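You operate a simulated robot arm through the tools that you are given. There is no shell and no other tool. Be economical: measure what you need, move in short steps, check, and stop when the job is done.

You are at the controls of a simulated two-armed robot. One attempt, no reset.

## Task
Hold the black panel, peel its yellow foil and wipe off the finger mark.
Fine: foil laid flat in the foil tub; panel wiper, put back. What is to be rubbed or washed off counts as gone when no trace of it is left.

It is judged by the outcome, as a careful person would: the job done as asked, and still so three seconds after it is handed in. It fails if anything else is knocked over, pushed out of place, dropped, spilled or broken.

## Robot
Two 7-joint arms with two-finger parallel grippers on one trunk, on a base that drives. Base frame: it is fixed to the floor where the robot stands at the start and does not move with it; the origin is under the middle of the robot, x ahead of it, y to its left, z up. Readings come in m, rad, newtons and seconds.
The left shoulder is at the start at [0.05, 0.158, 1.183], the right one opposite. With the tool pointing down near the work surface each hand reaches from about 0.1 to 0.66 m from the robot's upright axis, wherever it stands, measured 20 degrees to its own side. Places, roughly: inside of the foil tub [0.6, -0.7, 0.8]. Payload 3.91 kg a hand.
The TCP of each hand is the grasp point between the finger pads, 0.03 m short of the fingertips. In the tool frame z runs along the fingers and y along their closing line. Largest opening 0.11 m; finger width 0.02, thickness 0.01; the body of the gripper, 0.048 by 0.112 m, starts 0.055 m behind the TCP.
Orientation is told as [roll, pitch, yaw] about the base's x, y, z axes, in that order, counted from this pose: with the fingers straight down and closing along the base's y, the tool's x points along the base's -x, its y along +y and its z along -z.

## Interface
- The arms move only by the tool step_arm. It takes "left_rows", "right_rows" or both (then of equal length, played together; a hand with none holds still); each is a list of rows, each a list of 6 numbers: the shift along the tool's x, y, z in m, then the turn, a rotation vector about the tool's x, y, z in rad. In form: [[x, y, z, wx, wy, wz], ...]. A call has 1 to 20 rows; each row shifts and turns the commanded pose from where the row before left it, along the tool's axes as they then stand. "left_grip" and "right_grip" are, for a hand that has rows, the gripper command, from -1 (fully open) to 1 (shut), values between in proportion, set as the call begins (left out, the last holds). Each row takes 0.2 s and may step no farther than 0.05 m and 0.15 rad from the row before; otherwise, or with a gripper value out of range, the whole call is refused. A pose out of reach is approached as far as the arm can. The call stops where the force on the tool passes 90 N (or 10 N more than at its start, if that is more) or the arm is blocked; 0.2 s more then pass. Each finger travels about 0.153 m/s and halts on what it meets, pressing with about 22 N; the grip force reading is that of the motor and also rises with nothing between the fingers. The clock runs only during rows and for 0.2 s after the last one: add rows that do not move to give the fingers time. It gives the time, the measured TCP pose, the force on the tool (base axes), the opening and the grip force at its end, in the units of the frame above (readings bear some noise), with the torque about the TCP (base axes, N m) and any sound that the robot's microphone picked up.
- Cameras (640 x 400 px; columns grow to the right, rows downward): "scene" is now at [0.1326, 0.0052, 1.3272]; the picture's right is [-0.01, -1.00, 0.00], its down [-0.56, 0.00, -0.83] and it looks along [0.83, -0.00, -0.56] (base axes); focal length 253 px, centre (320, 200). "left" rides on the left gripper at [0.072, -0.017, -0.103] in its tool frame; the picture's right is [0.23, 0.97, 0.00], its down [-0.76, 0.18, -0.62] and it looks along [-0.61, 0.14, 0.78] (tool axes); focal length 222 px, centre (320, 200). "right" rides on the right gripper at [0.073, 0.017, -0.103] in its tool frame; the picture's right is [-0.23, 0.97, 0.00], its down [-0.76, -0.18, -0.62] and it looks along [-0.61, -0.14, 0.78] (tool axes); focal length 222 px, centre (320, 200). There is no depth. A picture from a camera that has moved, and an enlarged one, comes with that camera's place and axes in the base frame and with its lens. The place of the scene camera against the robot may be out by one fixed shift of up to 0.012 m in any direction.
- camera(camera): a new picture of that camera. It takes no simulated time.
- lift_body(by): slides the trunk up (or, below 0, down) by that many m; the arms and the scene camera ride with it, the base frame stays. It gives what a move gives, with no picture.
- base_move(legs): drives the robot by 1 to 6 legs, each [ahead, turn to the left] in m and rad, along the robot's own axes; the way and the turn of a leg run together, so that a leg with both is an arc; at most 1.5 m and 3.142 rad a leg. The arms and the cameras ride along, it lands a little off, and it stops where it bumps. It gives what a move gives.
- turn_head(pan, tilt): turns the head with the scene camera to pan (to the left, within 1.396 rad either way) and tilt (down, from -0.506 to 1.204), counted from straight ahead of the robot. It gives what a move gives.
- inspect(camera, box): a new picture of the part [left, top, right, bottom] of that camera's present view, enlarged. It takes no simulated time.
- sign_off(): hands the job in; it is judged then, once.

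Work in short steps. Places have to be worked out from the pictures, the camera data and where the tool is seen: move nearer, look again, correct. Check each grasp and each placing, and mend what went wrong. You have 120 turns and 88 pictures in all, those below and enlarged ones among them. Open the grippers and draw the arms clear of the work before you hand the job in, unless the task says otherwise; then end with one line.

The tools are called after "Request:" as name(argument=value, ...) on one line, values as JSON. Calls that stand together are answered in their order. step_arm: Moves the arms, as the interface text tells. Its arguments: {"type":"object","properties":{"left_rows":{"type":"array"},"left_grip":{"type":"number"},"right_rows":{"type":"array"},"right_grip":{"type":"number"}},"required":[]} The other tools are called the same way: lift_body (by) slides the trunk up or down; base_move (legs) drives the base; turn_head (pan, tilt) turns the head that bears the scene camera; camera (camera) takes a picture; inspect (camera, box) takes an enlarged picture of a part of a camera's view; sign_off () hands the job in.

At the start:

```text
clock: 0.0
left_position: [0.5122, 0.2063, 1.0781]
left_tool_rot: [0.0, -0.002, 0.003]
left_force: [-0.2, -0.3, 0.9]
left_ft_torque: [0.04, 0.04, -0.01]
left_finger_gap: 0.1101
left_gripper_force: 0.1
right_position: [0.3899, -0.1034, 1.16]
right_tool_rot: [0.0, 0.001, 0.0]
right_force: [-0.3, -0.2, -0.1]
right_ft_torque: [0.01, -0.02, -0.01]
right_finger_gap: 0.11
right_gripper_force: 0.0
trunk travel left (down, up): [-0.425, 0.057]
robot x, y, heading: [-0.0044, -0.0002, -0.001]
head pan, tilt: [-0.005, 0.597]
```

scene: 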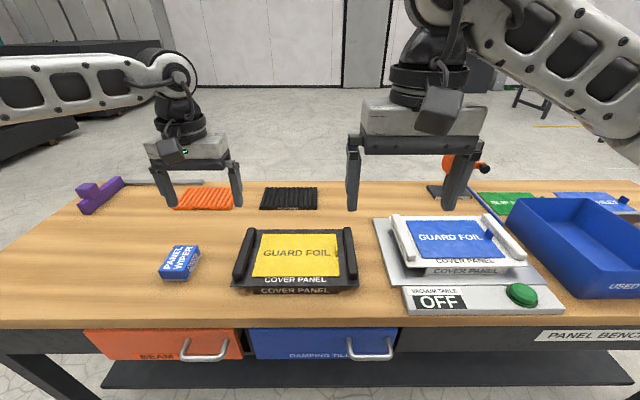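
right: 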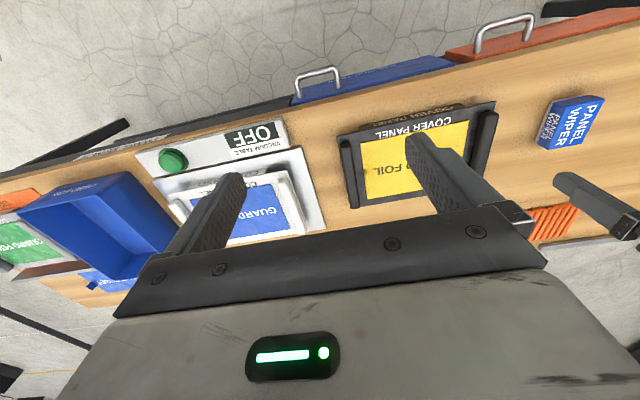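
left: 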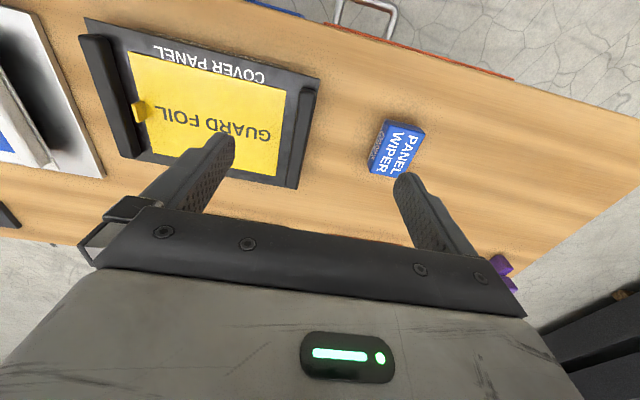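

I'll look more closely at the panel, the wiper and the tub area first.

Request:
inspect(camera="scene", box=[140, 210, 380, 310])

Request:
inspect(camera="scene", box=[370, 170, 640, 340])

Request:
inspect(camera="left", box=[70, 20, 330, 200])

```text
2.67 times, centred on (260, 260) of scene
camera zoom: at [0.1326, 0.0052, 1.3272], right [-0.01, -1.0, 0.0], down [-0.56, 0.0, -0.83], along [0.83, 0.0, -0.56], focal length 675 px, centre (480, 40)
```

zoom: 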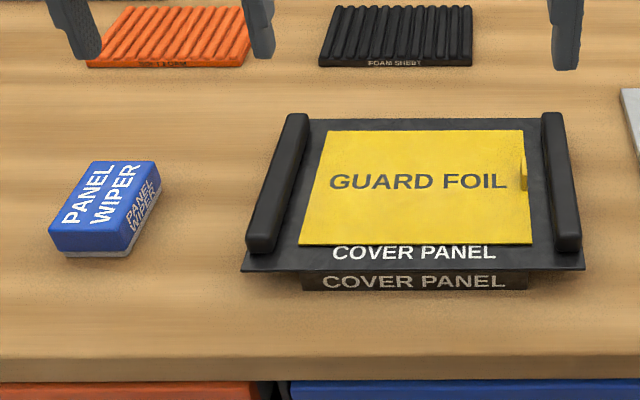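

```text
2.35 times, centred on (505, 255) of scene
camera zoom: at [0.1326, 0.0052, 1.3272], right [-0.01, -1.0, 0.0], down [-0.56, 0.0, -0.83], along [0.83, 0.0, -0.56], focal length 595 px, centre (-115, 71)
```

zoom: 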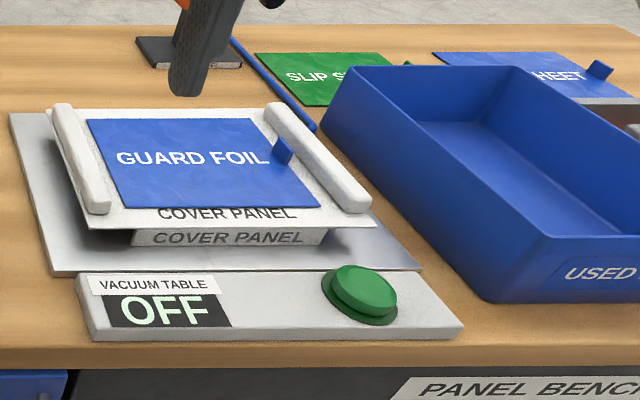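

```text
2.22 times, centred on (200, 110) of left
camera zoom: at [0.4383, 0.1877, 1.1826], right [-0.23, 0.97, 0.0], down [0.76, 0.18, 0.62], along [0.61, 0.14, -0.78], focal length 494 px, centre (587, 400)
```

zoom: 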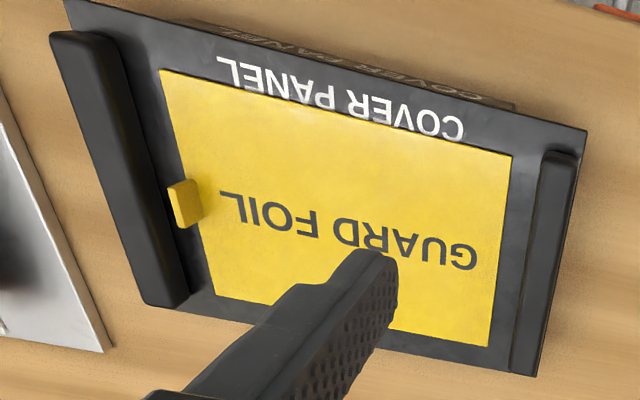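

Triangulated rough estimates: tab ≈ (0.59, -0.036, 0.862), left rail centre ≈ (0.58, 0.19, 0.87), right rail y ≈ -0.072. I'll bring both hands closer above these to look again.

Request:
step_arm(left_rows=[[-0.015, -0.004, 0.02, 0, 0, 0], [-0.02, -0.004, 0.02, 0, 0, 0], [-0.02, -0.003, 0.02, 0, 0, 0], [-0.018, -0.003, 0.02, 0, 0, 0], [0, 0, 0, 0, 0, 0]], right_rows=[[-0.035, 0.015, 0.04, 0, 0, 0], [-0.035, 0.015, 0.04, 0, 0, 0], [-0.035, 0.015, 0.04, 0, 0, 0], [-0.035, 0.015, 0.04, 0, 0, 0], [0, 0, 0, 0, 0, 0]])

Request:
camera(camera="right")

Request:
camera(camera="left")

Request:
camera(camera="scene")

```text
refused: row 1 steps farther than a row can; nothing moved
```

```text
81 pictures are left
camera right: at [0.3172, -0.0857, 1.2628], right [0.23, 0.97, 0.0], down [0.76, -0.18, 0.62], along [0.61, -0.14, -0.78], focal length 222 px, centre (320, 200)
```

right: 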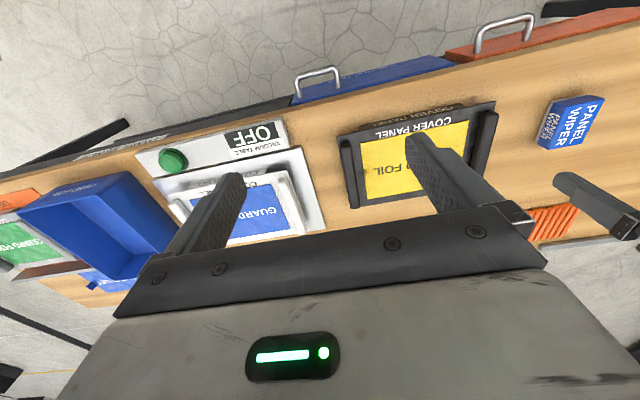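

```text
80 pictures are left
camera left: at [0.4383, 0.1877, 1.1826], right [-0.23, 0.97, 0.0], down [0.76, 0.18, 0.62], along [0.61, 0.14, -0.78], focal length 222 px, centre (320, 200)
```

left: 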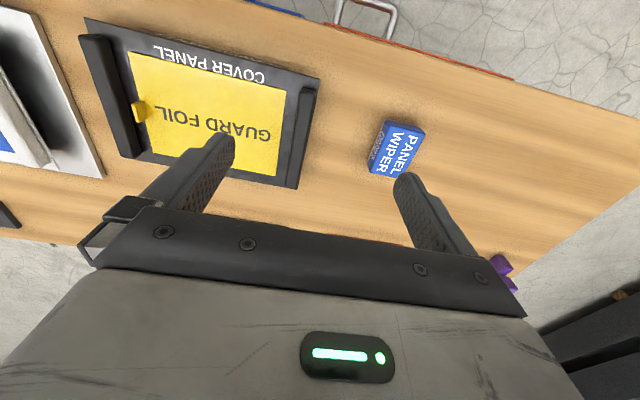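

```text
79 pictures are left
camera scene: at [0.1326, 0.0052, 1.3272], right [-0.01, -1.0, 0.0], down [-0.56, 0.0, -0.83], along [0.83, 0.0, -0.56], focal length 253 px, centre (320, 200)
```

scene: 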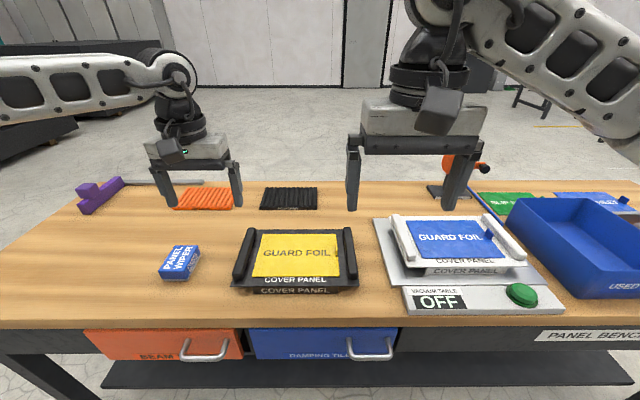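

The row was too long (0.055 m). I'll redo it with smaller rows.

Request:
step_arm(left_rows=[[-0.015, -0.004, 0.02, 0, 0, 0], [-0.02, -0.004, 0.02, 0, 0, 0], [-0.02, -0.003, 0.02, 0, 0, 0], [-0.018, -0.003, 0.02, 0, 0, 0], [0, 0, 0, 0, 0, 0], [0, 0, 0, 0, 0, 0]], right_rows=[[-0.03, 0.013, 0.033, 0, 0, 0], [-0.03, 0.013, 0.033, 0, 0, 0], [-0.03, 0.013, 0.033, 0, 0, 0], [-0.03, 0.013, 0.033, 0, 0, 0], [-0.025, 0.01, 0.033, 0, 0, 0], [0, 0, 0, 0, 0, 0]])

Request:
camera(camera="right")

Request:
camera(camera="left")

```text
clock: 1.4
left_position: [0.5852, 0.1922, 0.9993]
left_tool_rot: [-0.001, -0.002, 0.001]
left_force: [0.5, -0.7, 1.0]
left_ft_torque: [0.01, -0.01, 0.04]
left_finger_gap: 0.11
left_gripper_force: 0.0
right_position: [0.5349, -0.0403, 0.9927]
right_tool_rot: [-0.001, 0.002, 0.001]
right_force: [-0.4, 0.6, 0.4]
right_ft_torque: [-0.02, 0.03, 0.01]
right_finger_gap: 0.1099
right_gripper_force: 0.1
trunk travel left (down, up): [-0.425, 0.057]
robot x, y, heading: [0.0011, -0.0016, 0.001]
head pan, tilt: [-0.005, 0.597]
```

```text
78 pictures are left
camera right: at [0.4615, -0.0236, 1.0968], right [0.23, 0.97, 0.0], down [0.76, -0.18, 0.62], along [0.61, -0.14, -0.78], focal length 222 px, centre (320, 200)
```

right: 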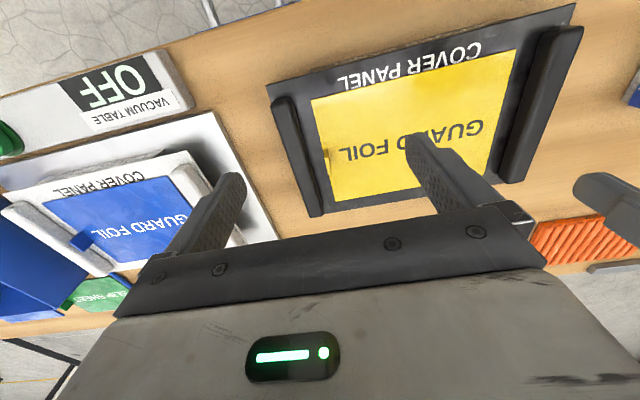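

```text
77 pictures are left
camera left: at [0.5117, 0.1736, 1.1028], right [-0.23, 0.97, 0.0], down [0.76, 0.18, 0.62], along [0.61, 0.14, -0.78], focal length 222 px, centre (320, 200)
```

left: 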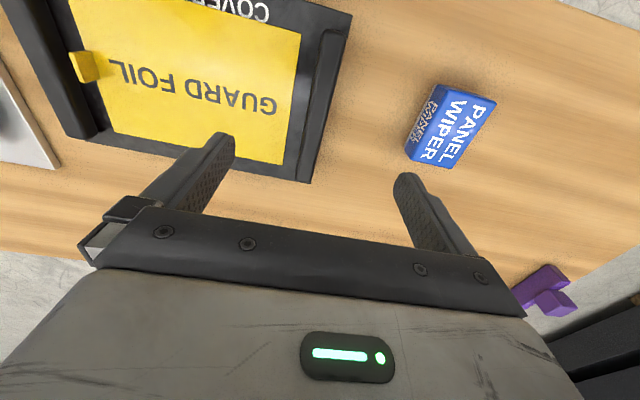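

I'll zoom in on the tab and rails in the right camera view.

Request:
inspect(camera="right", box=[260, 80, 420, 220])

Request:
inspect(camera="left", box=[0, 0, 360, 200])

```text
2.86 times, centred on (340, 150) of right
camera zoom: at [0.4615, -0.0236, 1.0968], right [0.23, 0.97, 0.0], down [0.76, -0.18, 0.62], along [0.61, -0.14, -0.78], focal length 635 px, centre (263, 343)
```

zoom: 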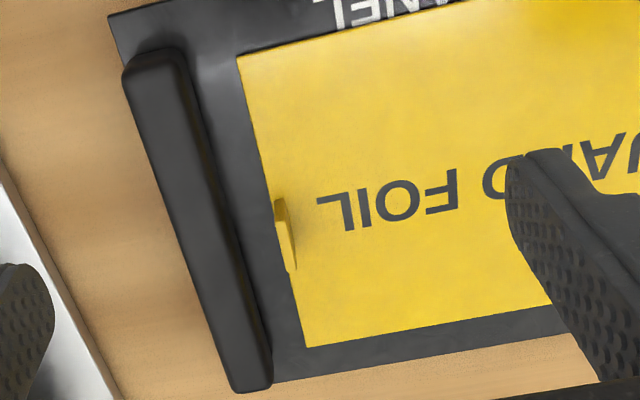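

```text
1.78 times, centred on (180, 100) of left
camera zoom: at [0.5117, 0.1736, 1.1028], right [-0.23, 0.97, 0.0], down [0.76, 0.18, 0.62], along [0.61, 0.14, -0.78], focal length 395 px, centre (569, 378)
```

zoom: 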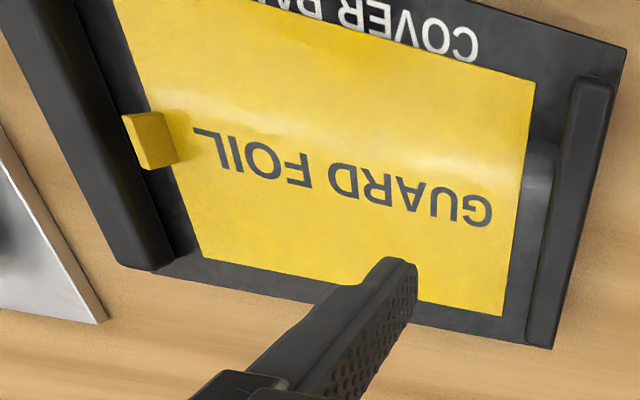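

Estimates: foil surface z ≈ 0.838, tab at (0.595, -0.044) standing z 0.838–0.863, rail tops z ≈ 0.857, left rail y ≈ 0.189. I lower the left hand, partly opened, to just above the left rail; the right hand narrows over the tab.

Request:
step_arm(left_rows=[[0.001, -0.001, 0.03, 0, 0, 0], [0.001, -0.001, 0.03, 0, 0, 0], [0, -0.001, 0.035, 0, 0, 0], [0, 0, 0, 0, 0, 0]], left_grip=-0.09, right_rows=[[-0.02, -0.001, 0.02, 0, 0, 0], [-0.02, -0.001, 0.02, 0, 0, 0], [-0.019, -0.001, 0.02, 0, 0, 0], [0, 0, 0, 0, 0, 0]], right_grip=0.62)

Request:
camera(camera="right")

Request:
camera(camera="left")

Request:
inspect(camera="scene", box=[200, 180, 400, 310])

```text
clock: 2.4
left_position: [0.582, 0.1894, 0.9043]
left_tool_rot: [0.001, 0.0, 0.001]
left_force: [-0.6, 0.5, 0.5]
left_ft_torque: [0.0, 0.03, 0.0]
left_finger_gap: 0.0599
left_gripper_force: 0.1
right_position: [0.5939, -0.0441, 0.934]
right_tool_rot: [0.001, 0.0, -0.001]
right_force: [-0.3, 0.2, -0.7]
right_ft_torque: [0.03, 0.02, -0.01]
right_finger_gap: 0.0209
right_gripper_force: 0.0
trunk travel left (down, up): [-0.425, 0.057]
robot x, y, heading: [0.0011, 0.0016, 0.004]
head pan, tilt: [-0.005, 0.597]
```

```text
74 pictures are left
camera right: at [0.5213, -0.0268, 1.0375], right [0.23, 0.97, 0.0], down [0.76, -0.18, 0.62], along [0.61, -0.14, -0.78], focal length 222 px, centre (320, 200)
```

right: 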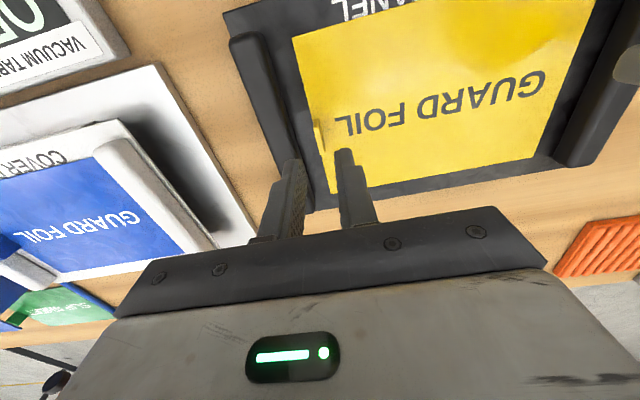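

```text
73 pictures are left
camera left: at [0.5096, 0.1716, 1.0075], right [-0.23, 0.97, 0.0], down [0.76, 0.18, 0.62], along [0.61, 0.14, -0.78], focal length 222 px, centre (320, 200)
```

left: 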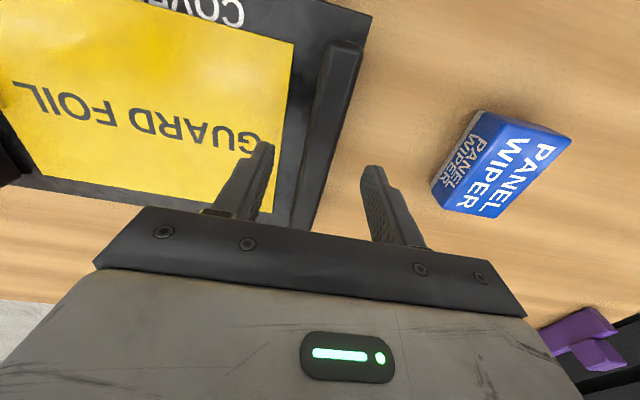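

```text
3.08 times, centred on (300, 245) of scene
camera zoom: at [0.1324, 0.005, 1.3273], right [-0.01, -1.0, 0.0], down [-0.56, 0.0, -0.83], along [0.83, -0.01, -0.56], focal length 778 px, centre (382, 62)
```

zoom: 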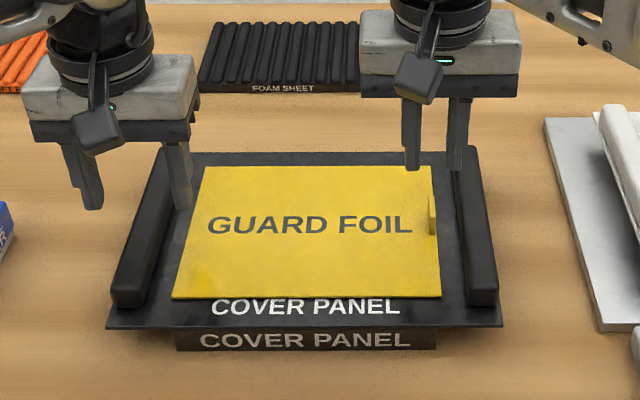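

The left hand straddles the rail well. I'll zoom in on the tab between the right fingers before descending.

Request:
inspect(camera="right", box=[240, 80, 400, 220])

Request:
step_arm(left_rows=[[0, 0, 0.016, 0, 0, 0], [0, 0, 0.015, 0, 0, 0], [0, 0, 0, 0, 0, 0]])

```text
2.86 times, centred on (320, 150) of right
camera zoom: at [0.5213, -0.0268, 1.0375], right [0.23, 0.97, 0.0], down [0.76, -0.18, 0.62], along [0.61, -0.14, -0.78], focal length 635 px, centre (320, 343)
```

zoom: 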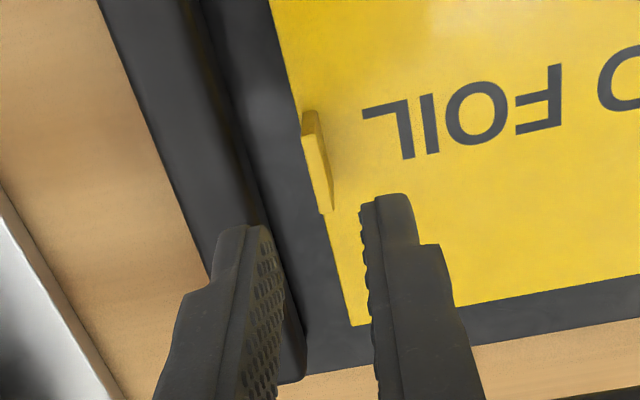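

```text
clock: 3.2
left_position: [0.5837, 0.1891, 0.873]
left_tool_rot: [0.0, -0.003, 0.001]
left_force: [-0.6, 0.5, -0.5]
left_ft_torque: [0.0, 0.01, 0.02]
left_finger_gap: 0.0601
left_gripper_force: 0.0
right_position: [0.5946, -0.0439, 0.9334]
right_tool_rot: [0.001, 0.003, -0.001]
right_force: [1.6, 0.0, -0.6]
right_ft_torque: [0.01, 0.01, 0.0]
right_finger_gap: 0.0208
right_gripper_force: 0.2
trunk travel left (down, up): [-0.425, 0.057]
robot x, y, heading: [-0.0044, -0.0001, 0.0]
head pan, tilt: [-0.005, 0.597]
```

No contact yet; fingertips should be at z ≈ 0.843 beside the rail. I close the left gripper on the rail.

Request:
step_arm(left_rows=[[0, 0, 0, 0, 0, 0], [0, 0, 0, 0, 0, 0], [0, 0, 0, 0, 0, 0]], left_grip=1)

Request:
inspect(camera="scene", box=[200, 180, 400, 310])

```text
clock: 4.0
left_position: [0.5835, 0.1902, 0.8727]
left_tool_rot: [0.0, -0.001, 0.0]
left_force: [0.0, 1.6, -0.3]
left_ft_torque: [0.06, 0.16, 0.03]
left_finger_gap: 0.0237
left_gripper_force: 22.1
right_position: [0.5936, -0.0433, 0.9333]
right_tool_rot: [0.001, 0.003, -0.001]
right_force: [0.1, -1.3, -0.3]
right_ft_torque: [0.0, 0.02, -0.03]
right_finger_gap: 0.0209
right_gripper_force: 0.0
trunk travel left (down, up): [-0.425, 0.057]
robot x, y, heading: [0.0025, -0.0005, -0.0]
head pan, tilt: [-0.005, 0.597]
```

```text
3.08 times, centred on (300, 245) of scene
camera zoom: at [0.1327, 0.0053, 1.3272], right [-0.01, -1.0, 0.0], down [-0.56, 0.0, -0.83], along [0.83, 0.0, -0.56], focal length 778 px, centre (382, 62)
```

zoom: 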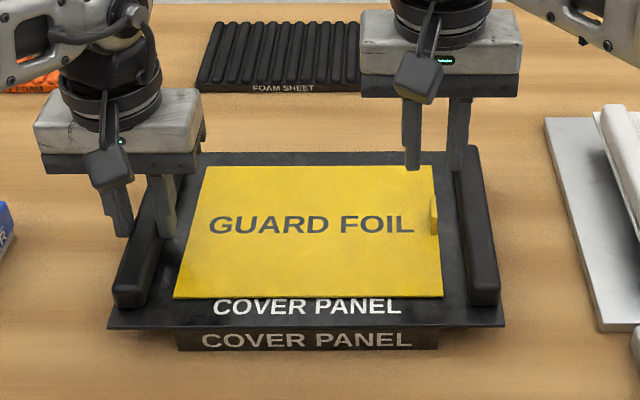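

The rail is held (gap 23.7 mm, 22 N). Now the right hand goes down around the tab.

Request:
step_arm(right_rows=[[0, 0, 0.02, 0, 0, 0], [0, 0, 0.02, 0, 0, 0], [0, 0, 0.01, 0, 0, 0], [0, 0, 0.008, 0, 0, 0], [0, 0, 0, 0, 0, 0]])

Request:
inspect(camera="right", box=[240, 80, 400, 220])

Request:
inspect(camera="scene", box=[280, 200, 380, 270])

```text
clock: 5.2
left_position: [0.584, 0.1896, 0.8741]
left_tool_rot: [0.0, -0.002, 0.002]
left_force: [0.3, 0.7, 0.7]
left_ft_torque: [0.02, 0.03, 0.0]
left_finger_gap: 0.0238
left_gripper_force: 22.1
right_position: [0.594, -0.0439, 0.8767]
right_tool_rot: [0.0, 0.001, -0.001]
right_force: [-0.6, -0.2, -0.7]
right_ft_torque: [-0.02, -0.01, 0.02]
right_finger_gap: 0.0211
right_gripper_force: 0.1
trunk travel left (down, up): [-0.425, 0.057]
robot x, y, heading: [-0.0008, -0.0009, -0.004]
head pan, tilt: [-0.005, 0.597]
```

```text
2.86 times, centred on (320, 150) of right
camera zoom: at [0.5209, -0.0264, 0.9796], right [0.23, 0.97, 0.0], down [0.76, -0.18, 0.62], along [0.61, -0.14, -0.78], focal length 635 px, centre (320, 343)
```

zoom: 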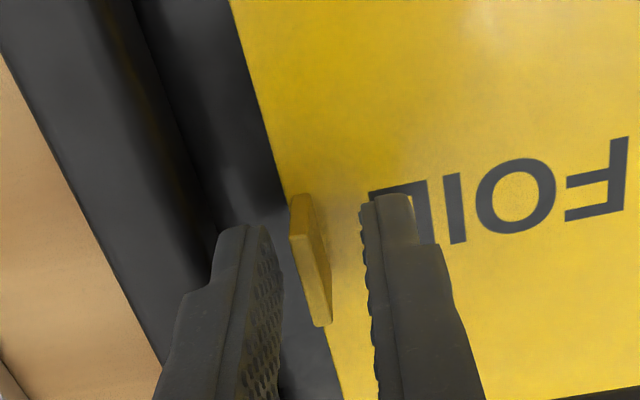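

```text
5.71 times, centred on (330, 235) of scene
camera zoom: at [0.1328, 0.0053, 1.3272], right [-0.01, -1.0, 0.0], down [-0.56, 0.0, -0.83], along [0.83, -0.01, -0.56], focal length 1446 px, centre (263, 0)
```

zoom: 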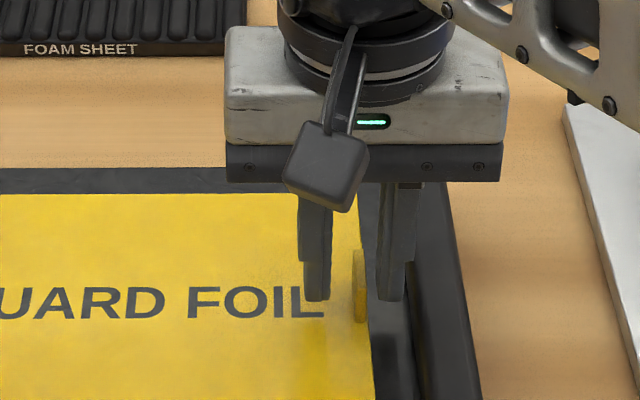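

The tab sits between the fingers. I go 3 mm lower and close on it.

Request:
step_arm(right_rows=[[0, 0, 0.003, 0, 0, 0], [0, 0, 0, 0, 0, 0]])

Request:
step_arm(right_rows=[[0, 0, 0, 0, 0, 0], [0, 0, 0, 0, 0, 0], [0, 0, 0, 0, 0, 0]], right_grip=1)

Request:
inspect(camera="right", box=[240, 80, 400, 220])

```text
clock: 5.8
left_position: [0.5837, 0.1891, 0.8724]
left_tool_rot: [-0.002, -0.003, 0.001]
left_force: [-0.8, 0.8, -0.1]
left_ft_torque: [0.01, 0.02, -0.03]
left_finger_gap: 0.0238
left_gripper_force: 22.5
right_position: [0.5931, -0.0442, 0.8737]
right_tool_rot: [0.002, 0.003, -0.002]
right_force: [-0.2, -0.5, -0.1]
right_ft_torque: [0.0, 0.0, -0.03]
right_finger_gap: 0.0209
right_gripper_force: 0.1
trunk travel left (down, up): [-0.425, 0.057]
robot x, y, heading: [-0.001, -0.0004, 0.004]
head pan, tilt: [-0.005, 0.597]
```

```text
clock: 6.6
left_position: [0.5844, 0.1903, 0.8735]
left_tool_rot: [0.002, -0.001, 0.002]
left_force: [0.2, 7.9, -0.6]
left_ft_torque: [0.07, -0.05, -0.02]
left_finger_gap: 0.0239
left_gripper_force: 21.6
right_position: [0.5942, -0.0463, 0.8723]
right_tool_rot: [-0.002, 0.001, -0.003]
right_force: [-0.1, -9.7, 0.7]
right_ft_torque: [-0.2, 0.02, 0.02]
right_finger_gap: 0.0035
right_gripper_force: 21.7
trunk travel left (down, up): [-0.425, 0.057]
robot x, y, heading: [0.0011, 0.0007, 0.003]
head pan, tilt: [-0.005, 0.597]
```

```text
2.86 times, centred on (320, 150) of right
camera zoom: at [0.5213, -0.0279, 0.9765], right [0.23, 0.97, 0.0], down [0.76, -0.18, 0.62], along [0.61, -0.15, -0.78], focal length 635 px, centre (320, 343)
```

zoom: 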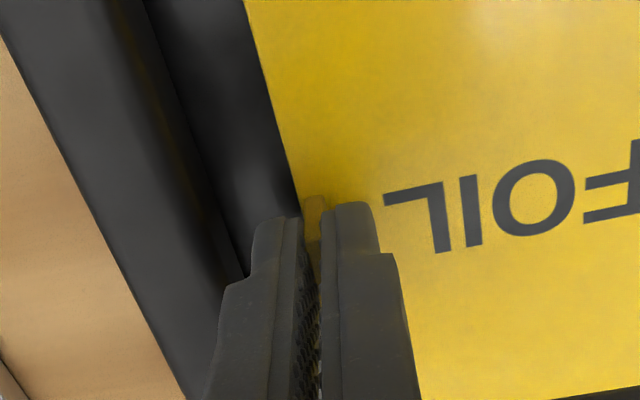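

The tab is gripped (3.5 mm). I begin peeling slowly, up and toward +y, while the left hand holds.

Request:
step_arm(right_rows=[[0, 0.003, -0.006, 0, 0, 0], [0, 0.004, -0.008, 0, 0, 0], [0, 0.004, -0.008, 0, 0, 0], [0, 0.004, -0.008, 0, 0, 0], [0, 0, 0, 0, 0, 0]])

Request:
inspect(camera="scene", box=[200, 160, 400, 310])

```text
clock: 7.8
left_position: [0.5825, 0.1864, 0.8733]
left_tool_rot: [-0.005, -0.004, -0.004]
left_force: [1.0, -3.2, 2.1]
left_ft_torque: [0.21, 0.16, 0.09]
left_finger_gap: 0.0232
left_gripper_force: 22.1
right_position: [0.593, -0.0264, 0.9032]
right_tool_rot: [0.004, -0.001, 0.003]
right_force: [-0.4, -0.7, 0.4]
right_ft_torque: [-0.01, -0.02, -0.03]
right_finger_gap: 0.0
right_gripper_force: 22.1
trunk travel left (down, up): [-0.425, 0.057]
robot x, y, heading: [0.0005, -0.0008, -0.002]
head pan, tilt: [-0.005, 0.597]
```

```text
2.67 times, centred on (300, 235) of scene
camera zoom: at [0.1326, 0.0049, 1.3274], right [-0.01, -1.0, 0.0], down [-0.56, 0.0, -0.83], along [0.83, 0.0, -0.56], focal length 675 px, centre (373, 107)
```

zoom: 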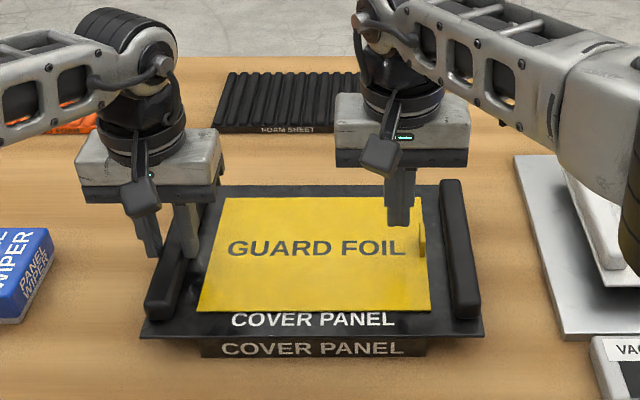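

The tab slipped out (gap 0). I'll reopen, check alignment, and grip deeper.

Request:
step_arm(right_rows=[[0, 0, 0, 0, 0, 0], [0, -0.009, 0, 0, 0, 0], [0, -0.008, 0, 0, 0, 0], [0, 0, 0, 0, 0, 0]], right_grip=0.62)

Request:
inspect(camera="right", box=[240, 80, 400, 220])

Request:
inspect(camera="left", box=[0, 0, 400, 220])

```text
clock: 8.8
left_position: [0.5825, 0.1891, 0.8751]
left_tool_rot: [0.001, -0.001, -0.001]
left_force: [0.7, -4.2, 7.6]
left_ft_torque: [-0.22, 0.02, -0.04]
left_finger_gap: 0.0237
left_gripper_force: 21.9
right_position: [0.5928, -0.0472, 0.9038]
right_tool_rot: [0.0, 0.0, 0.0]
right_force: [0.0, 0.1, -0.5]
right_ft_torque: [-0.04, 0.01, 0.0]
right_finger_gap: 0.0212
right_gripper_force: 0.0
trunk travel left (down, up): [-0.425, 0.057]
robot x, y, heading: [-0.0011, -0.0032, -0.007]
head pan, tilt: [-0.005, 0.597]
```

```text
2.86 times, centred on (320, 150) of right
camera zoom: at [0.5203, -0.0292, 1.0069], right [0.23, 0.97, 0.0], down [0.76, -0.18, 0.62], along [0.61, -0.14, -0.78], focal length 635 px, centre (320, 343)
```

zoom: 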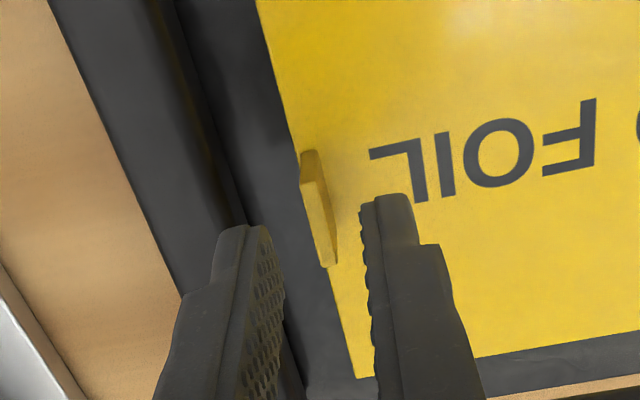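

```text
1.60 times, centred on (200, 110) of left
camera zoom: at [0.5095, 0.1702, 0.9776], right [-0.23, 0.97, 0.0], down [0.76, 0.18, 0.63], along [0.61, 0.14, -0.78], focal length 355 px, centre (512, 344)
```

zoom: 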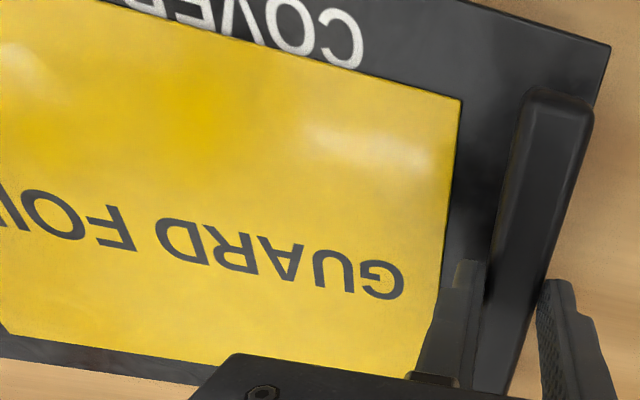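

Tab is unmoved at y ≈ -0.045. I go down deeper, watching for light contact.

Request:
step_arm(right_rows=[[0, 0.001, 0.012, 0, 0, 0], [0, 0.001, 0.012, 0, 0, 0], [0, 0, 0.008, 0, 0, 0], [0, 0, 0.003, 0, 0, 0], [0, 0, 0, 0, 0, 0]])

Request:
step_arm(right_rows=[[0, 0, 0.0015, 0, 0, 0], [0, 0, 0.0015, 0, 0, 0], [0, 0, 0, 0, 0, 0]])

Request:
inspect(camera="scene", box=[280, 200, 380, 270])

```text
clock: 10.0
left_position: [0.5835, 0.1885, 0.8747]
left_tool_rot: [-0.002, -0.004, 0.002]
left_force: [1.4, -3.8, 9.6]
left_ft_torque: [-0.28, -0.03, 0.05]
left_finger_gap: 0.0238
left_gripper_force: 22.2
right_position: [0.5929, -0.0439, 0.8686]
right_tool_rot: [0.002, -0.001, -0.001]
right_force: [1.1, 0.2, 0.2]
right_ft_torque: [0.02, -0.05, -0.04]
right_finger_gap: 0.0208
right_gripper_force: 0.0
trunk travel left (down, up): [-0.425, 0.057]
robot x, y, heading: [0.0016, 0.0016, 0.0]
head pan, tilt: [-0.005, 0.597]
```

```text
clock: 10.8
left_position: [0.5822, 0.1894, 0.8743]
left_tool_rot: [0.003, -0.004, 0.004]
left_force: [2.2, -4.3, 10.6]
left_ft_torque: [-0.27, -0.17, 0.05]
left_finger_gap: 0.0236
left_gripper_force: 22.0
right_position: [0.5938, -0.0438, 0.8656]
right_tool_rot: [0.002, -0.001, -0.002]
right_force: [-0.1, 0.6, -0.2]
right_ft_torque: [0.01, -0.02, 0.01]
right_finger_gap: 0.0208
right_gripper_force: 0.0
trunk travel left (down, up): [-0.425, 0.057]
robot x, y, heading: [0.0003, -0.0012, -0.003]
head pan, tilt: [-0.005, 0.597]
```

```text
5.71 times, centred on (330, 235) of scene
camera zoom: at [0.1318, 0.0044, 1.3274], right [-0.01, -1.0, 0.0], down [-0.56, 0.0, -0.83], along [0.83, 0.0, -0.56], focal length 1446 px, centre (263, 0)
```

zoom: 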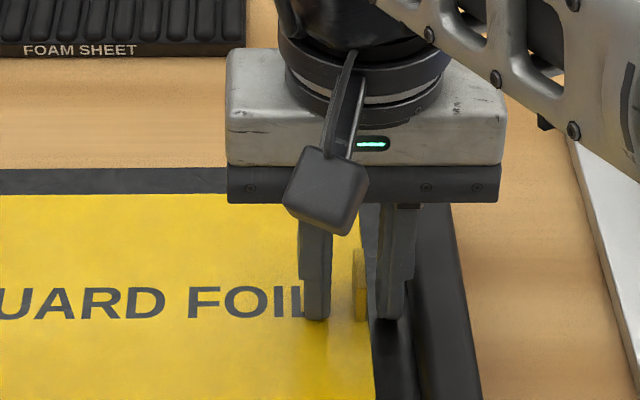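

Still no contact; continue in small steps.

Request:
step_arm(right_rows=[[0, 0, 0.0015, 0, 0, 0], [0, 0, 0.0015, 0, 0, 0], [0, 0, 0, 0, 0, 0]])

```text
clock: 11.6
left_position: [0.584, 0.1887, 0.8742]
left_tool_rot: [0.002, -0.003, 0.003]
left_force: [4.7, -4.9, 10.2]
left_ft_torque: [-0.1, -0.05, 0.12]
left_finger_gap: 0.0238
left_gripper_force: 21.6
right_position: [0.5921, -0.0452, 0.8642]
right_tool_rot: [0.002, -0.002, -0.001]
right_force: [0.2, 0.9, 6.3]
right_ft_torque: [0.12, -0.01, 0.0]
right_finger_gap: 0.0209
right_gripper_force: 0.1
trunk travel left (down, up): [-0.425, 0.057]
robot x, y, heading: [-0.001, -0.0016, 0.002]
head pan, tilt: [-0.005, 0.597]
```

Contact at fingertip z ≈ 0.834. I raise 1.5 mm, centre slightly toward -y, then close.

Request:
step_arm(right_rows=[[0, -0.001, -0.002, 0, 0, 0], [0, 0, 0, 0, 0, 0]])

Request:
step_arm(right_rows=[[0, 0, 0, 0, 0, 0], [0, 0, 0, 0, 0, 0], [0, 0, 0, 0, 0, 0]], right_grip=1)

Request:
inspect(camera="scene", box=[280, 200, 380, 270])

```text
clock: 12.2
left_position: [0.582, 0.1897, 0.8739]
left_tool_rot: [0.002, -0.003, 0.002]
left_force: [2.7, -3.8, 11.2]
left_ft_torque: [-0.23, -0.32, 0.07]
left_finger_gap: 0.0236
left_gripper_force: 21.7
right_position: [0.5932, -0.0452, 0.8643]
right_tool_rot: [0.0, 0.002, 0.002]
right_force: [-0.3, -0.3, 0.2]
right_ft_torque: [0.0, -0.01, 0.01]
right_finger_gap: 0.0208
right_gripper_force: 0.1
trunk travel left (down, up): [-0.425, 0.057]
robot x, y, heading: [-0.0034, -0.0013, 0.002]
head pan, tilt: [-0.005, 0.597]
```

```text
clock: 13.0
left_position: [0.5824, 0.1901, 0.8739]
left_tool_rot: [0.003, -0.002, 0.001]
left_force: [1.3, 1.8, 11.4]
left_ft_torque: [-0.04, -0.03, 0.11]
left_finger_gap: 0.0237
left_gripper_force: 22.0
right_position: [0.5937, -0.0462, 0.865]
right_tool_rot: [-0.003, -0.001, -0.001]
right_force: [-1.0, -5.2, 0.2]
right_ft_torque: [-0.14, 0.06, 0.06]
right_finger_gap: 0.0037
right_gripper_force: 21.9
trunk travel left (down, up): [-0.425, 0.057]
robot x, y, heading: [-0.0025, 0.0001, -0.003]
head pan, tilt: [-0.005, 0.597]
```

```text
5.71 times, centred on (330, 235) of scene
camera zoom: at [0.1315, 0.0045, 1.3274], right [-0.01, -1.0, 0.0], down [-0.56, 0.0, -0.83], along [0.83, 0.0, -0.56], focal length 1446 px, centre (263, 0)
```

zoom: 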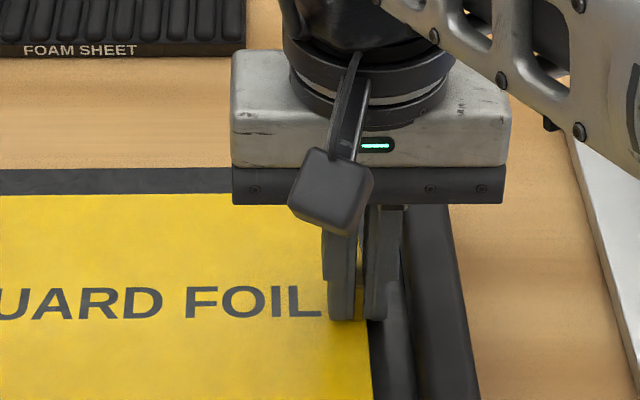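

Gripped at 3.7 mm with a deep hold. I pull gently and read the force.

Request:
step_arm(right_rows=[[0, 0.001, -0.001, 0, 0, 0], [0, 0.001, -0.001, 0, 0, 0], [0, 0.001, -0.001, 0, 0, 0], [0, 0, 0, 0, 0, 0]])

Request:
step_arm(right_rows=[[0, 0.001, -0.001, 0, 0, 0], [0, 0.001, -0.001, 0, 0, 0], [0, 0.001, -0.001, 0, 0, 0], [0, 0, 0, 0, 0, 0]])

```text
clock: 14.0
left_position: [0.5829, 0.1922, 0.874]
left_tool_rot: [0.006, -0.001, 0.003]
left_force: [0.2, 14.3, 7.9]
left_ft_torque: [0.2, -0.15, 0.19]
left_finger_gap: 0.024
left_gripper_force: 22.6
right_position: [0.5939, -0.0441, 0.8683]
right_tool_rot: [-0.005, 0.001, -0.003]
right_force: [-0.8, -17.4, -1.9]
right_ft_torque: [-0.55, 0.07, 0.06]
right_finger_gap: 0.0038
right_gripper_force: 22.0
trunk travel left (down, up): [-0.425, 0.057]
robot x, y, heading: [-0.003, -0.0017, 0.002]
head pan, tilt: [-0.005, 0.597]
```

```text
clock: 15.0
left_position: [0.5826, 0.1924, 0.8733]
left_tool_rot: [0.005, 0.0, 0.005]
left_force: [-2.1, 22.0, 4.9]
left_ft_torque: [0.37, 0.24, 0.19]
left_finger_gap: 0.024
left_gripper_force: 22.0
right_position: [0.5953, -0.0436, 0.8714]
right_tool_rot: [-0.007, 0.0, -0.004]
right_force: [-0.4, -22.1, -2.6]
right_ft_torque: [-0.78, 0.08, 0.04]
right_finger_gap: 0.0037
right_gripper_force: 22.0
trunk travel left (down, up): [-0.425, 0.057]
robot x, y, heading: [0.001, -0.0004, 0.001]
head pan, tilt: [-0.005, 0.597]
```

Most force is sideways (22 N against the left hand), little vertical. Look at what the tab does.

Request:
inspect(camera="scene", box=[280, 200, 380, 270])

Request:
inspect(camera="right", box=[240, 80, 400, 220])

```text
5.71 times, centred on (330, 235) of scene
camera zoom: at [0.1323, 0.005, 1.3272], right [-0.01, -1.0, 0.0], down [-0.56, 0.0, -0.83], along [0.83, 0.0, -0.56], focal length 1446 px, centre (263, 0)
```

zoom: 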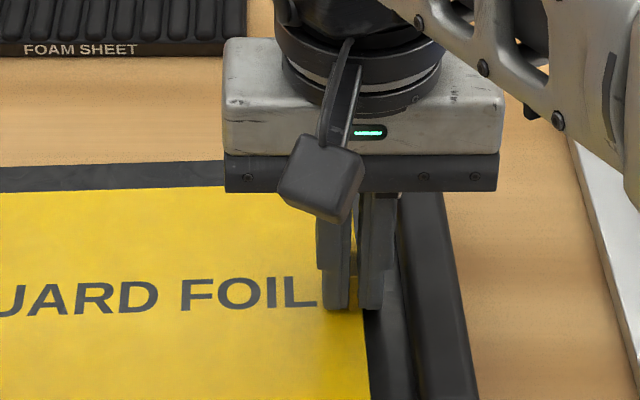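

```text
2.86 times, centred on (320, 150) of right
camera zoom: at [0.5219, -0.0252, 0.9731], right [0.23, 0.97, -0.01], down [0.76, -0.18, 0.63], along [0.61, -0.15, -0.78], focal length 635 px, centre (320, 343)
```

zoom: 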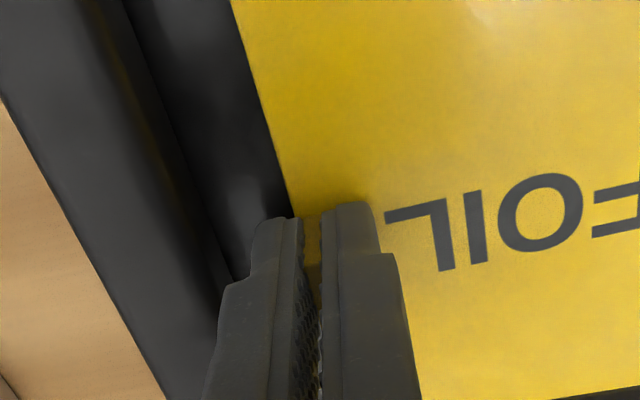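

The whole panel's right edge lifts with the tab, because the left grip is too far away from the peel line. I'll set it back down and swap roles: right hand (pitched back) holds the right rail's near end, left hand peels the tab. First lower and release.

Request:
step_arm(right_rows=[[0, -0.0015, 0.002, 0, 0, 0], [0, -0.0015, 0.002, 0, 0, 0], [0, -0.0015, 0.001, 0, 0, 0], [0, 0, 0, 0, 0, 0]])

Request:
step_arm(right_rows=[[0, 0, 0, 0, 0, 0], [0, 0, 0, 0, 0, 0], [0, 0, -0.03, 0, 0, 0], [0, 0, -0.04, 0, 0, 0], [0, 0, -0.04, 0, 0, 0]], right_grip=0.62)

Request:
step_arm(left_rows=[[0, 0, 0, 0, 0, 0], [0, 0, 0, 0, 0, 0], [0, 0, -0.03, 0, 0, 0], [0, 0, -0.04, 0, 0, 0], [0, 0, -0.04, 0, 0, 0], [0, 0, 0, 0, 0, 0]], left_grip=-0.09, right_rows=[[0.03, -0.02, 0, 0, 0, 0], [0.03, -0.02, 0, 0, 0, 0], [0.03, -0.01, 0, 0, 0, 0], [0.03, 0, 0, 0, 0, 0], [0, 0, 0, 0, 0, 0], [0, 0, 0, 0, 0, 0]])

Request:
camera(camera="scene")

```text
clock: 16.0
left_position: [0.5826, 0.1903, 0.8743]
left_tool_rot: [0.003, -0.003, 0.003]
left_force: [-1.9, 19.3, 6.4]
left_ft_torque: [0.49, 0.27, 0.02]
left_finger_gap: 0.024
left_gripper_force: 22.2
right_position: [0.5942, -0.0459, 0.8658]
right_tool_rot: [-0.004, -0.002, -0.001]
right_force: [1.8, -17.5, -2.3]
right_ft_torque: [-0.39, -0.14, 0.06]
right_finger_gap: 0.0036
right_gripper_force: 21.5
trunk travel left (down, up): [-0.425, 0.057]
robot x, y, heading: [0.0009, -0.0026, -0.002]
head pan, tilt: [-0.005, 0.597]
```

```text
clock: 17.2
left_position: [0.5829, 0.1888, 0.8741]
left_tool_rot: [0.0, 0.0, 0.0]
left_force: [-1.4, -2.5, 4.3]
left_ft_torque: [-0.21, -0.27, -0.04]
left_finger_gap: 0.0237
left_gripper_force: 22.0
right_position: [0.5938, -0.0426, 0.9753]
right_tool_rot: [-0.001, -0.001, 0.001]
right_force: [-0.2, -0.6, 0.2]
right_ft_torque: [-0.01, 0.0, -0.04]
right_finger_gap: 0.0206
right_gripper_force: 0.0
trunk travel left (down, up): [-0.425, 0.057]
robot x, y, heading: [0.0054, -0.0028, -0.001]
head pan, tilt: [-0.005, 0.597]
```

```text
clock: 18.6
left_position: [0.5817, 0.1893, 0.9838]
left_tool_rot: [0.001, -0.002, 0.002]
left_force: [-1.0, 1.1, -0.7]
left_ft_torque: [0.0, 0.02, 0.04]
left_finger_gap: 0.0596
left_gripper_force: 0.0
right_position: [0.4742, -0.0934, 0.9735]
right_tool_rot: [0.0, 0.003, -0.002]
right_force: [0.5, -0.1, 0.1]
right_ft_torque: [-0.01, -0.01, -0.01]
right_finger_gap: 0.0211
right_gripper_force: 0.1
trunk travel left (down, up): [-0.425, 0.057]
robot x, y, heading: [-0.0014, -0.0001, 0.0]
head pan, tilt: [-0.005, 0.597]
```

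```text
59 pictures are left
camera scene: at [0.1327, 0.0052, 1.3272], right [-0.01, -1.0, 0.0], down [-0.56, 0.0, -0.83], along [0.83, 0.0, -0.56], focal length 253 px, centre (320, 200)
```

scene: 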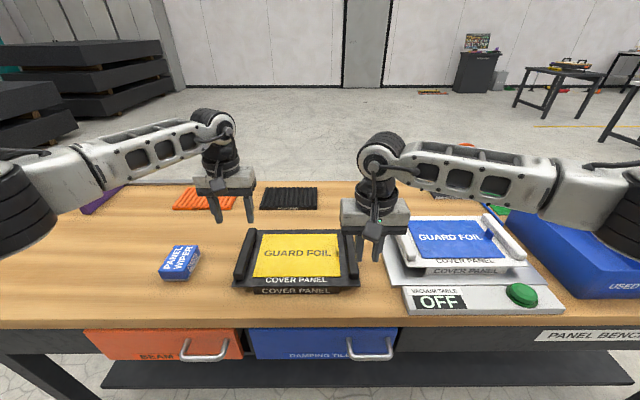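

Panel is still in place. Now pitch the right hand back by 0.8 rad, opening to about 5 cm.

Request:
step_arm(right_rows=[[0, 0, 0, 0, -0.134, 0], [0, 0, 0, 0, -0.134, 0], [0, 0, 0, 0, -0.134, 0], [0, 0, 0, 0, -0.134, 0], [0, 0, 0, 0, -0.132, 0], [0, 0, 0, 0, -0.132, 0], [0, 0, 0, 0, 0, 0], [0, 0, 0, 0, 0, 0]], right_grip=0.09)

Request:
camera(camera="right")

```text
clock: 20.4
left_position: [0.5833, 0.1887, 0.9835]
left_tool_rot: [-0.001, -0.002, 0.002]
left_force: [1.1, 0.1, -0.4]
left_ft_torque: [0.02, -0.02, 0.0]
left_finger_gap: 0.06
left_gripper_force: 0.0
right_position: [0.4733, -0.0926, 0.9762]
right_tool_rot: [0.001, -0.8, -0.001]
right_force: [0.0, 0.5, -0.2]
right_ft_torque: [-0.03, -0.01, -0.01]
right_finger_gap: 0.0502
right_gripper_force: 0.0
trunk travel left (down, up): [-0.425, 0.057]
robot x, y, heading: [-0.0002, -0.0015, 0.002]
head pan, tilt: [-0.005, 0.597]
```

```text
58 pictures are left
camera right: at [0.3486, -0.0761, 0.9955], right [0.16, 0.97, 0.16], down [0.08, -0.18, 0.98], along [0.98, -0.14, -0.11], focal length 222 px, centre (320, 200)
```

right: 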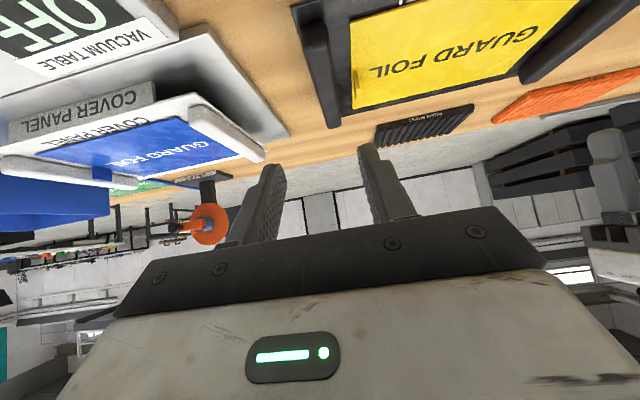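

Right rail seems at y ≈ -0.083. Move the pitched hand to just above its near end.

Request:
step_arm(right_rows=[[0.0055, 0.003, 0.021, 0, 0, 0], [0.0055, 0.003, 0.021, 0, 0, 0], [0.0055, 0.003, 0.021, 0, 0, 0], [0, 0, 0, 0, 0, 0]])

Request:
camera(camera="right")

Request:
inspect(camera="scene", box=[220, 190, 420, 310])

```text
clock: 21.4
left_position: [0.5815, 0.1907, 0.9832]
left_tool_rot: [-0.002, -0.001, 0.003]
left_force: [-1.2, 0.1, 0.3]
left_ft_torque: [0.04, 0.01, 0.05]
left_finger_gap: 0.0601
left_gripper_force: 0.1
right_position: [0.5081, -0.0838, 0.9194]
right_tool_rot: [0.0, -0.799, 0.0]
right_force: [-0.1, -0.2, -0.4]
right_ft_torque: [-0.02, -0.03, 0.0]
right_finger_gap: 0.0501
right_gripper_force: 0.1
trunk travel left (down, up): [-0.425, 0.057]
robot x, y, heading: [-0.0024, 0.0034, -0.001]
head pan, tilt: [-0.005, 0.597]
```

```text
57 pictures are left
camera right: at [0.3834, -0.0669, 0.9398], right [0.16, 0.97, 0.16], down [0.08, -0.18, 0.98], along [0.98, -0.14, -0.11], focal length 222 px, centre (320, 200)
```

right: 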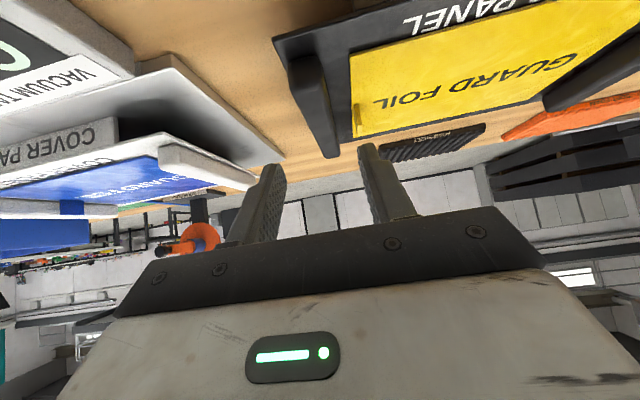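

```text
3.20 times, centred on (320, 250) of scene
camera zoom: at [0.1325, 0.0051, 1.3273], right [-0.01, -1.0, 0.0], down [-0.56, 0.0, -0.83], along [0.83, 0.0, -0.56], focal length 810 px, centre (320, 40)
```

zoom: 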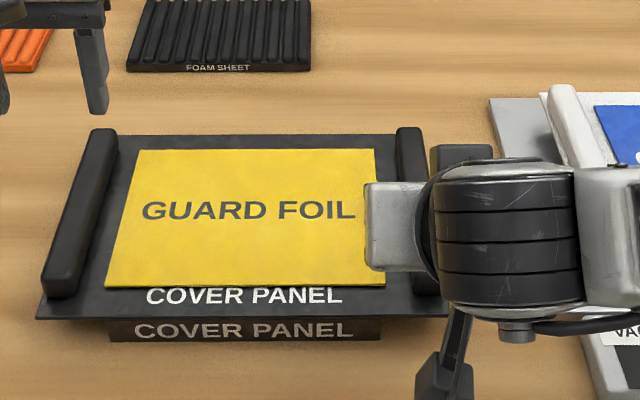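

Alignment fine (rail near end at x ≈ 0.49, y ≈ -0.082). Descend straight down onto it.

Request:
step_arm(right_rows=[[0.0129, 0, 0.0125, 0, 0, 0], [0.0129, 0, 0.0125, 0, 0, 0], [0.0072, 0, 0.007, 0, 0, 0], [0, 0, 0, 0, 0, 0]])

Request:
camera(camera="right")

```text
clock: 22.4
left_position: [0.5818, 0.1898, 0.9837]
left_tool_rot: [0.0, -0.002, 0.001]
left_force: [-0.7, 0.3, 0.3]
left_ft_torque: [-0.03, 0.0, 0.01]
left_finger_gap: 0.06
left_gripper_force: 0.1
right_position: [0.5088, -0.0848, 0.8725]
right_tool_rot: [-0.001, -0.8, -0.002]
right_force: [-0.8, 0.3, 0.1]
right_ft_torque: [-0.04, 0.02, 0.07]
right_finger_gap: 0.0499
right_gripper_force: 0.0
trunk travel left (down, up): [-0.425, 0.057]
robot x, y, heading: [0.0043, 0.0016, 0.0]
head pan, tilt: [-0.005, 0.597]
```

```text
55 pictures are left
camera right: at [0.3828, -0.0673, 0.8929], right [0.16, 0.97, 0.16], down [0.08, -0.18, 0.98], along [0.98, -0.14, -0.11], focal length 222 px, centre (320, 200)
```

right: 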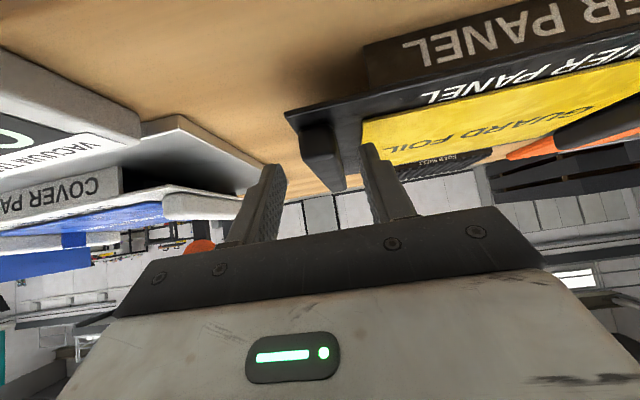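

The rail is between the fingers. Down 4 mm more and close.

Request:
step_arm(right_rows=[[0.0015, 0, 0.0014, 0, 0, 0], [0.0014, 0, 0.0014, 0, 0, 0], [0, 0, 0, 0, 0, 0]])

Request:
step_arm(right_rows=[[0, 0, 0, 0, 0, 0], [0, 0, 0, 0, 0, 0], [0, 0, 0, 0, 0, 0]], right_grip=1)

Request:
inspect(camera="scene", box=[220, 190, 420, 310])

```text
clock: 23.2
left_position: [0.5826, 0.1898, 0.9837]
left_tool_rot: [0.0, -0.001, 0.002]
left_force: [1.3, -0.4, -0.4]
left_ft_torque: [-0.01, 0.0, -0.01]
left_finger_gap: 0.0598
left_gripper_force: 0.0
right_position: [0.5082, -0.0848, 0.869]
right_tool_rot: [-0.001, -0.799, 0.001]
right_force: [-1.2, 0.3, -0.8]
right_ft_torque: [-0.03, -0.01, 0.01]
right_finger_gap: 0.05
right_gripper_force: 0.0
trunk travel left (down, up): [-0.425, 0.057]
robot x, y, heading: [-0.0006, 0.0033, 0.002]
head pan, tilt: [-0.005, 0.597]
```

```text
clock: 24.0
left_position: [0.5822, 0.1904, 0.9829]
left_tool_rot: [0.001, -0.003, 0.002]
left_force: [-0.2, -0.8, 0.4]
left_ft_torque: [-0.03, -0.01, 0.0]
left_finger_gap: 0.0599
left_gripper_force: 0.0
right_position: [0.5071, -0.0842, 0.869]
right_tool_rot: [0.0, -0.8, -0.001]
right_force: [-0.1, 1.1, -0.5]
right_ft_torque: [-0.04, -0.23, 0.11]
right_finger_gap: 0.024
right_gripper_force: 22.3
trunk travel left (down, up): [-0.425, 0.057]
robot x, y, heading: [-0.0021, 0.0009, -0.005]
head pan, tilt: [-0.005, 0.597]
```

```text
3.20 times, centred on (320, 250) of scene
camera zoom: at [0.1326, 0.0052, 1.3272], right [-0.01, -1.0, 0.0], down [-0.56, 0.0, -0.83], along [0.83, 0.0, -0.56], focal length 810 px, centre (320, 40)
```

zoom: 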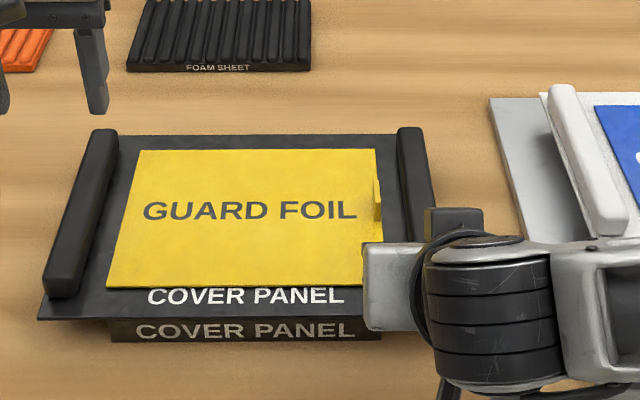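

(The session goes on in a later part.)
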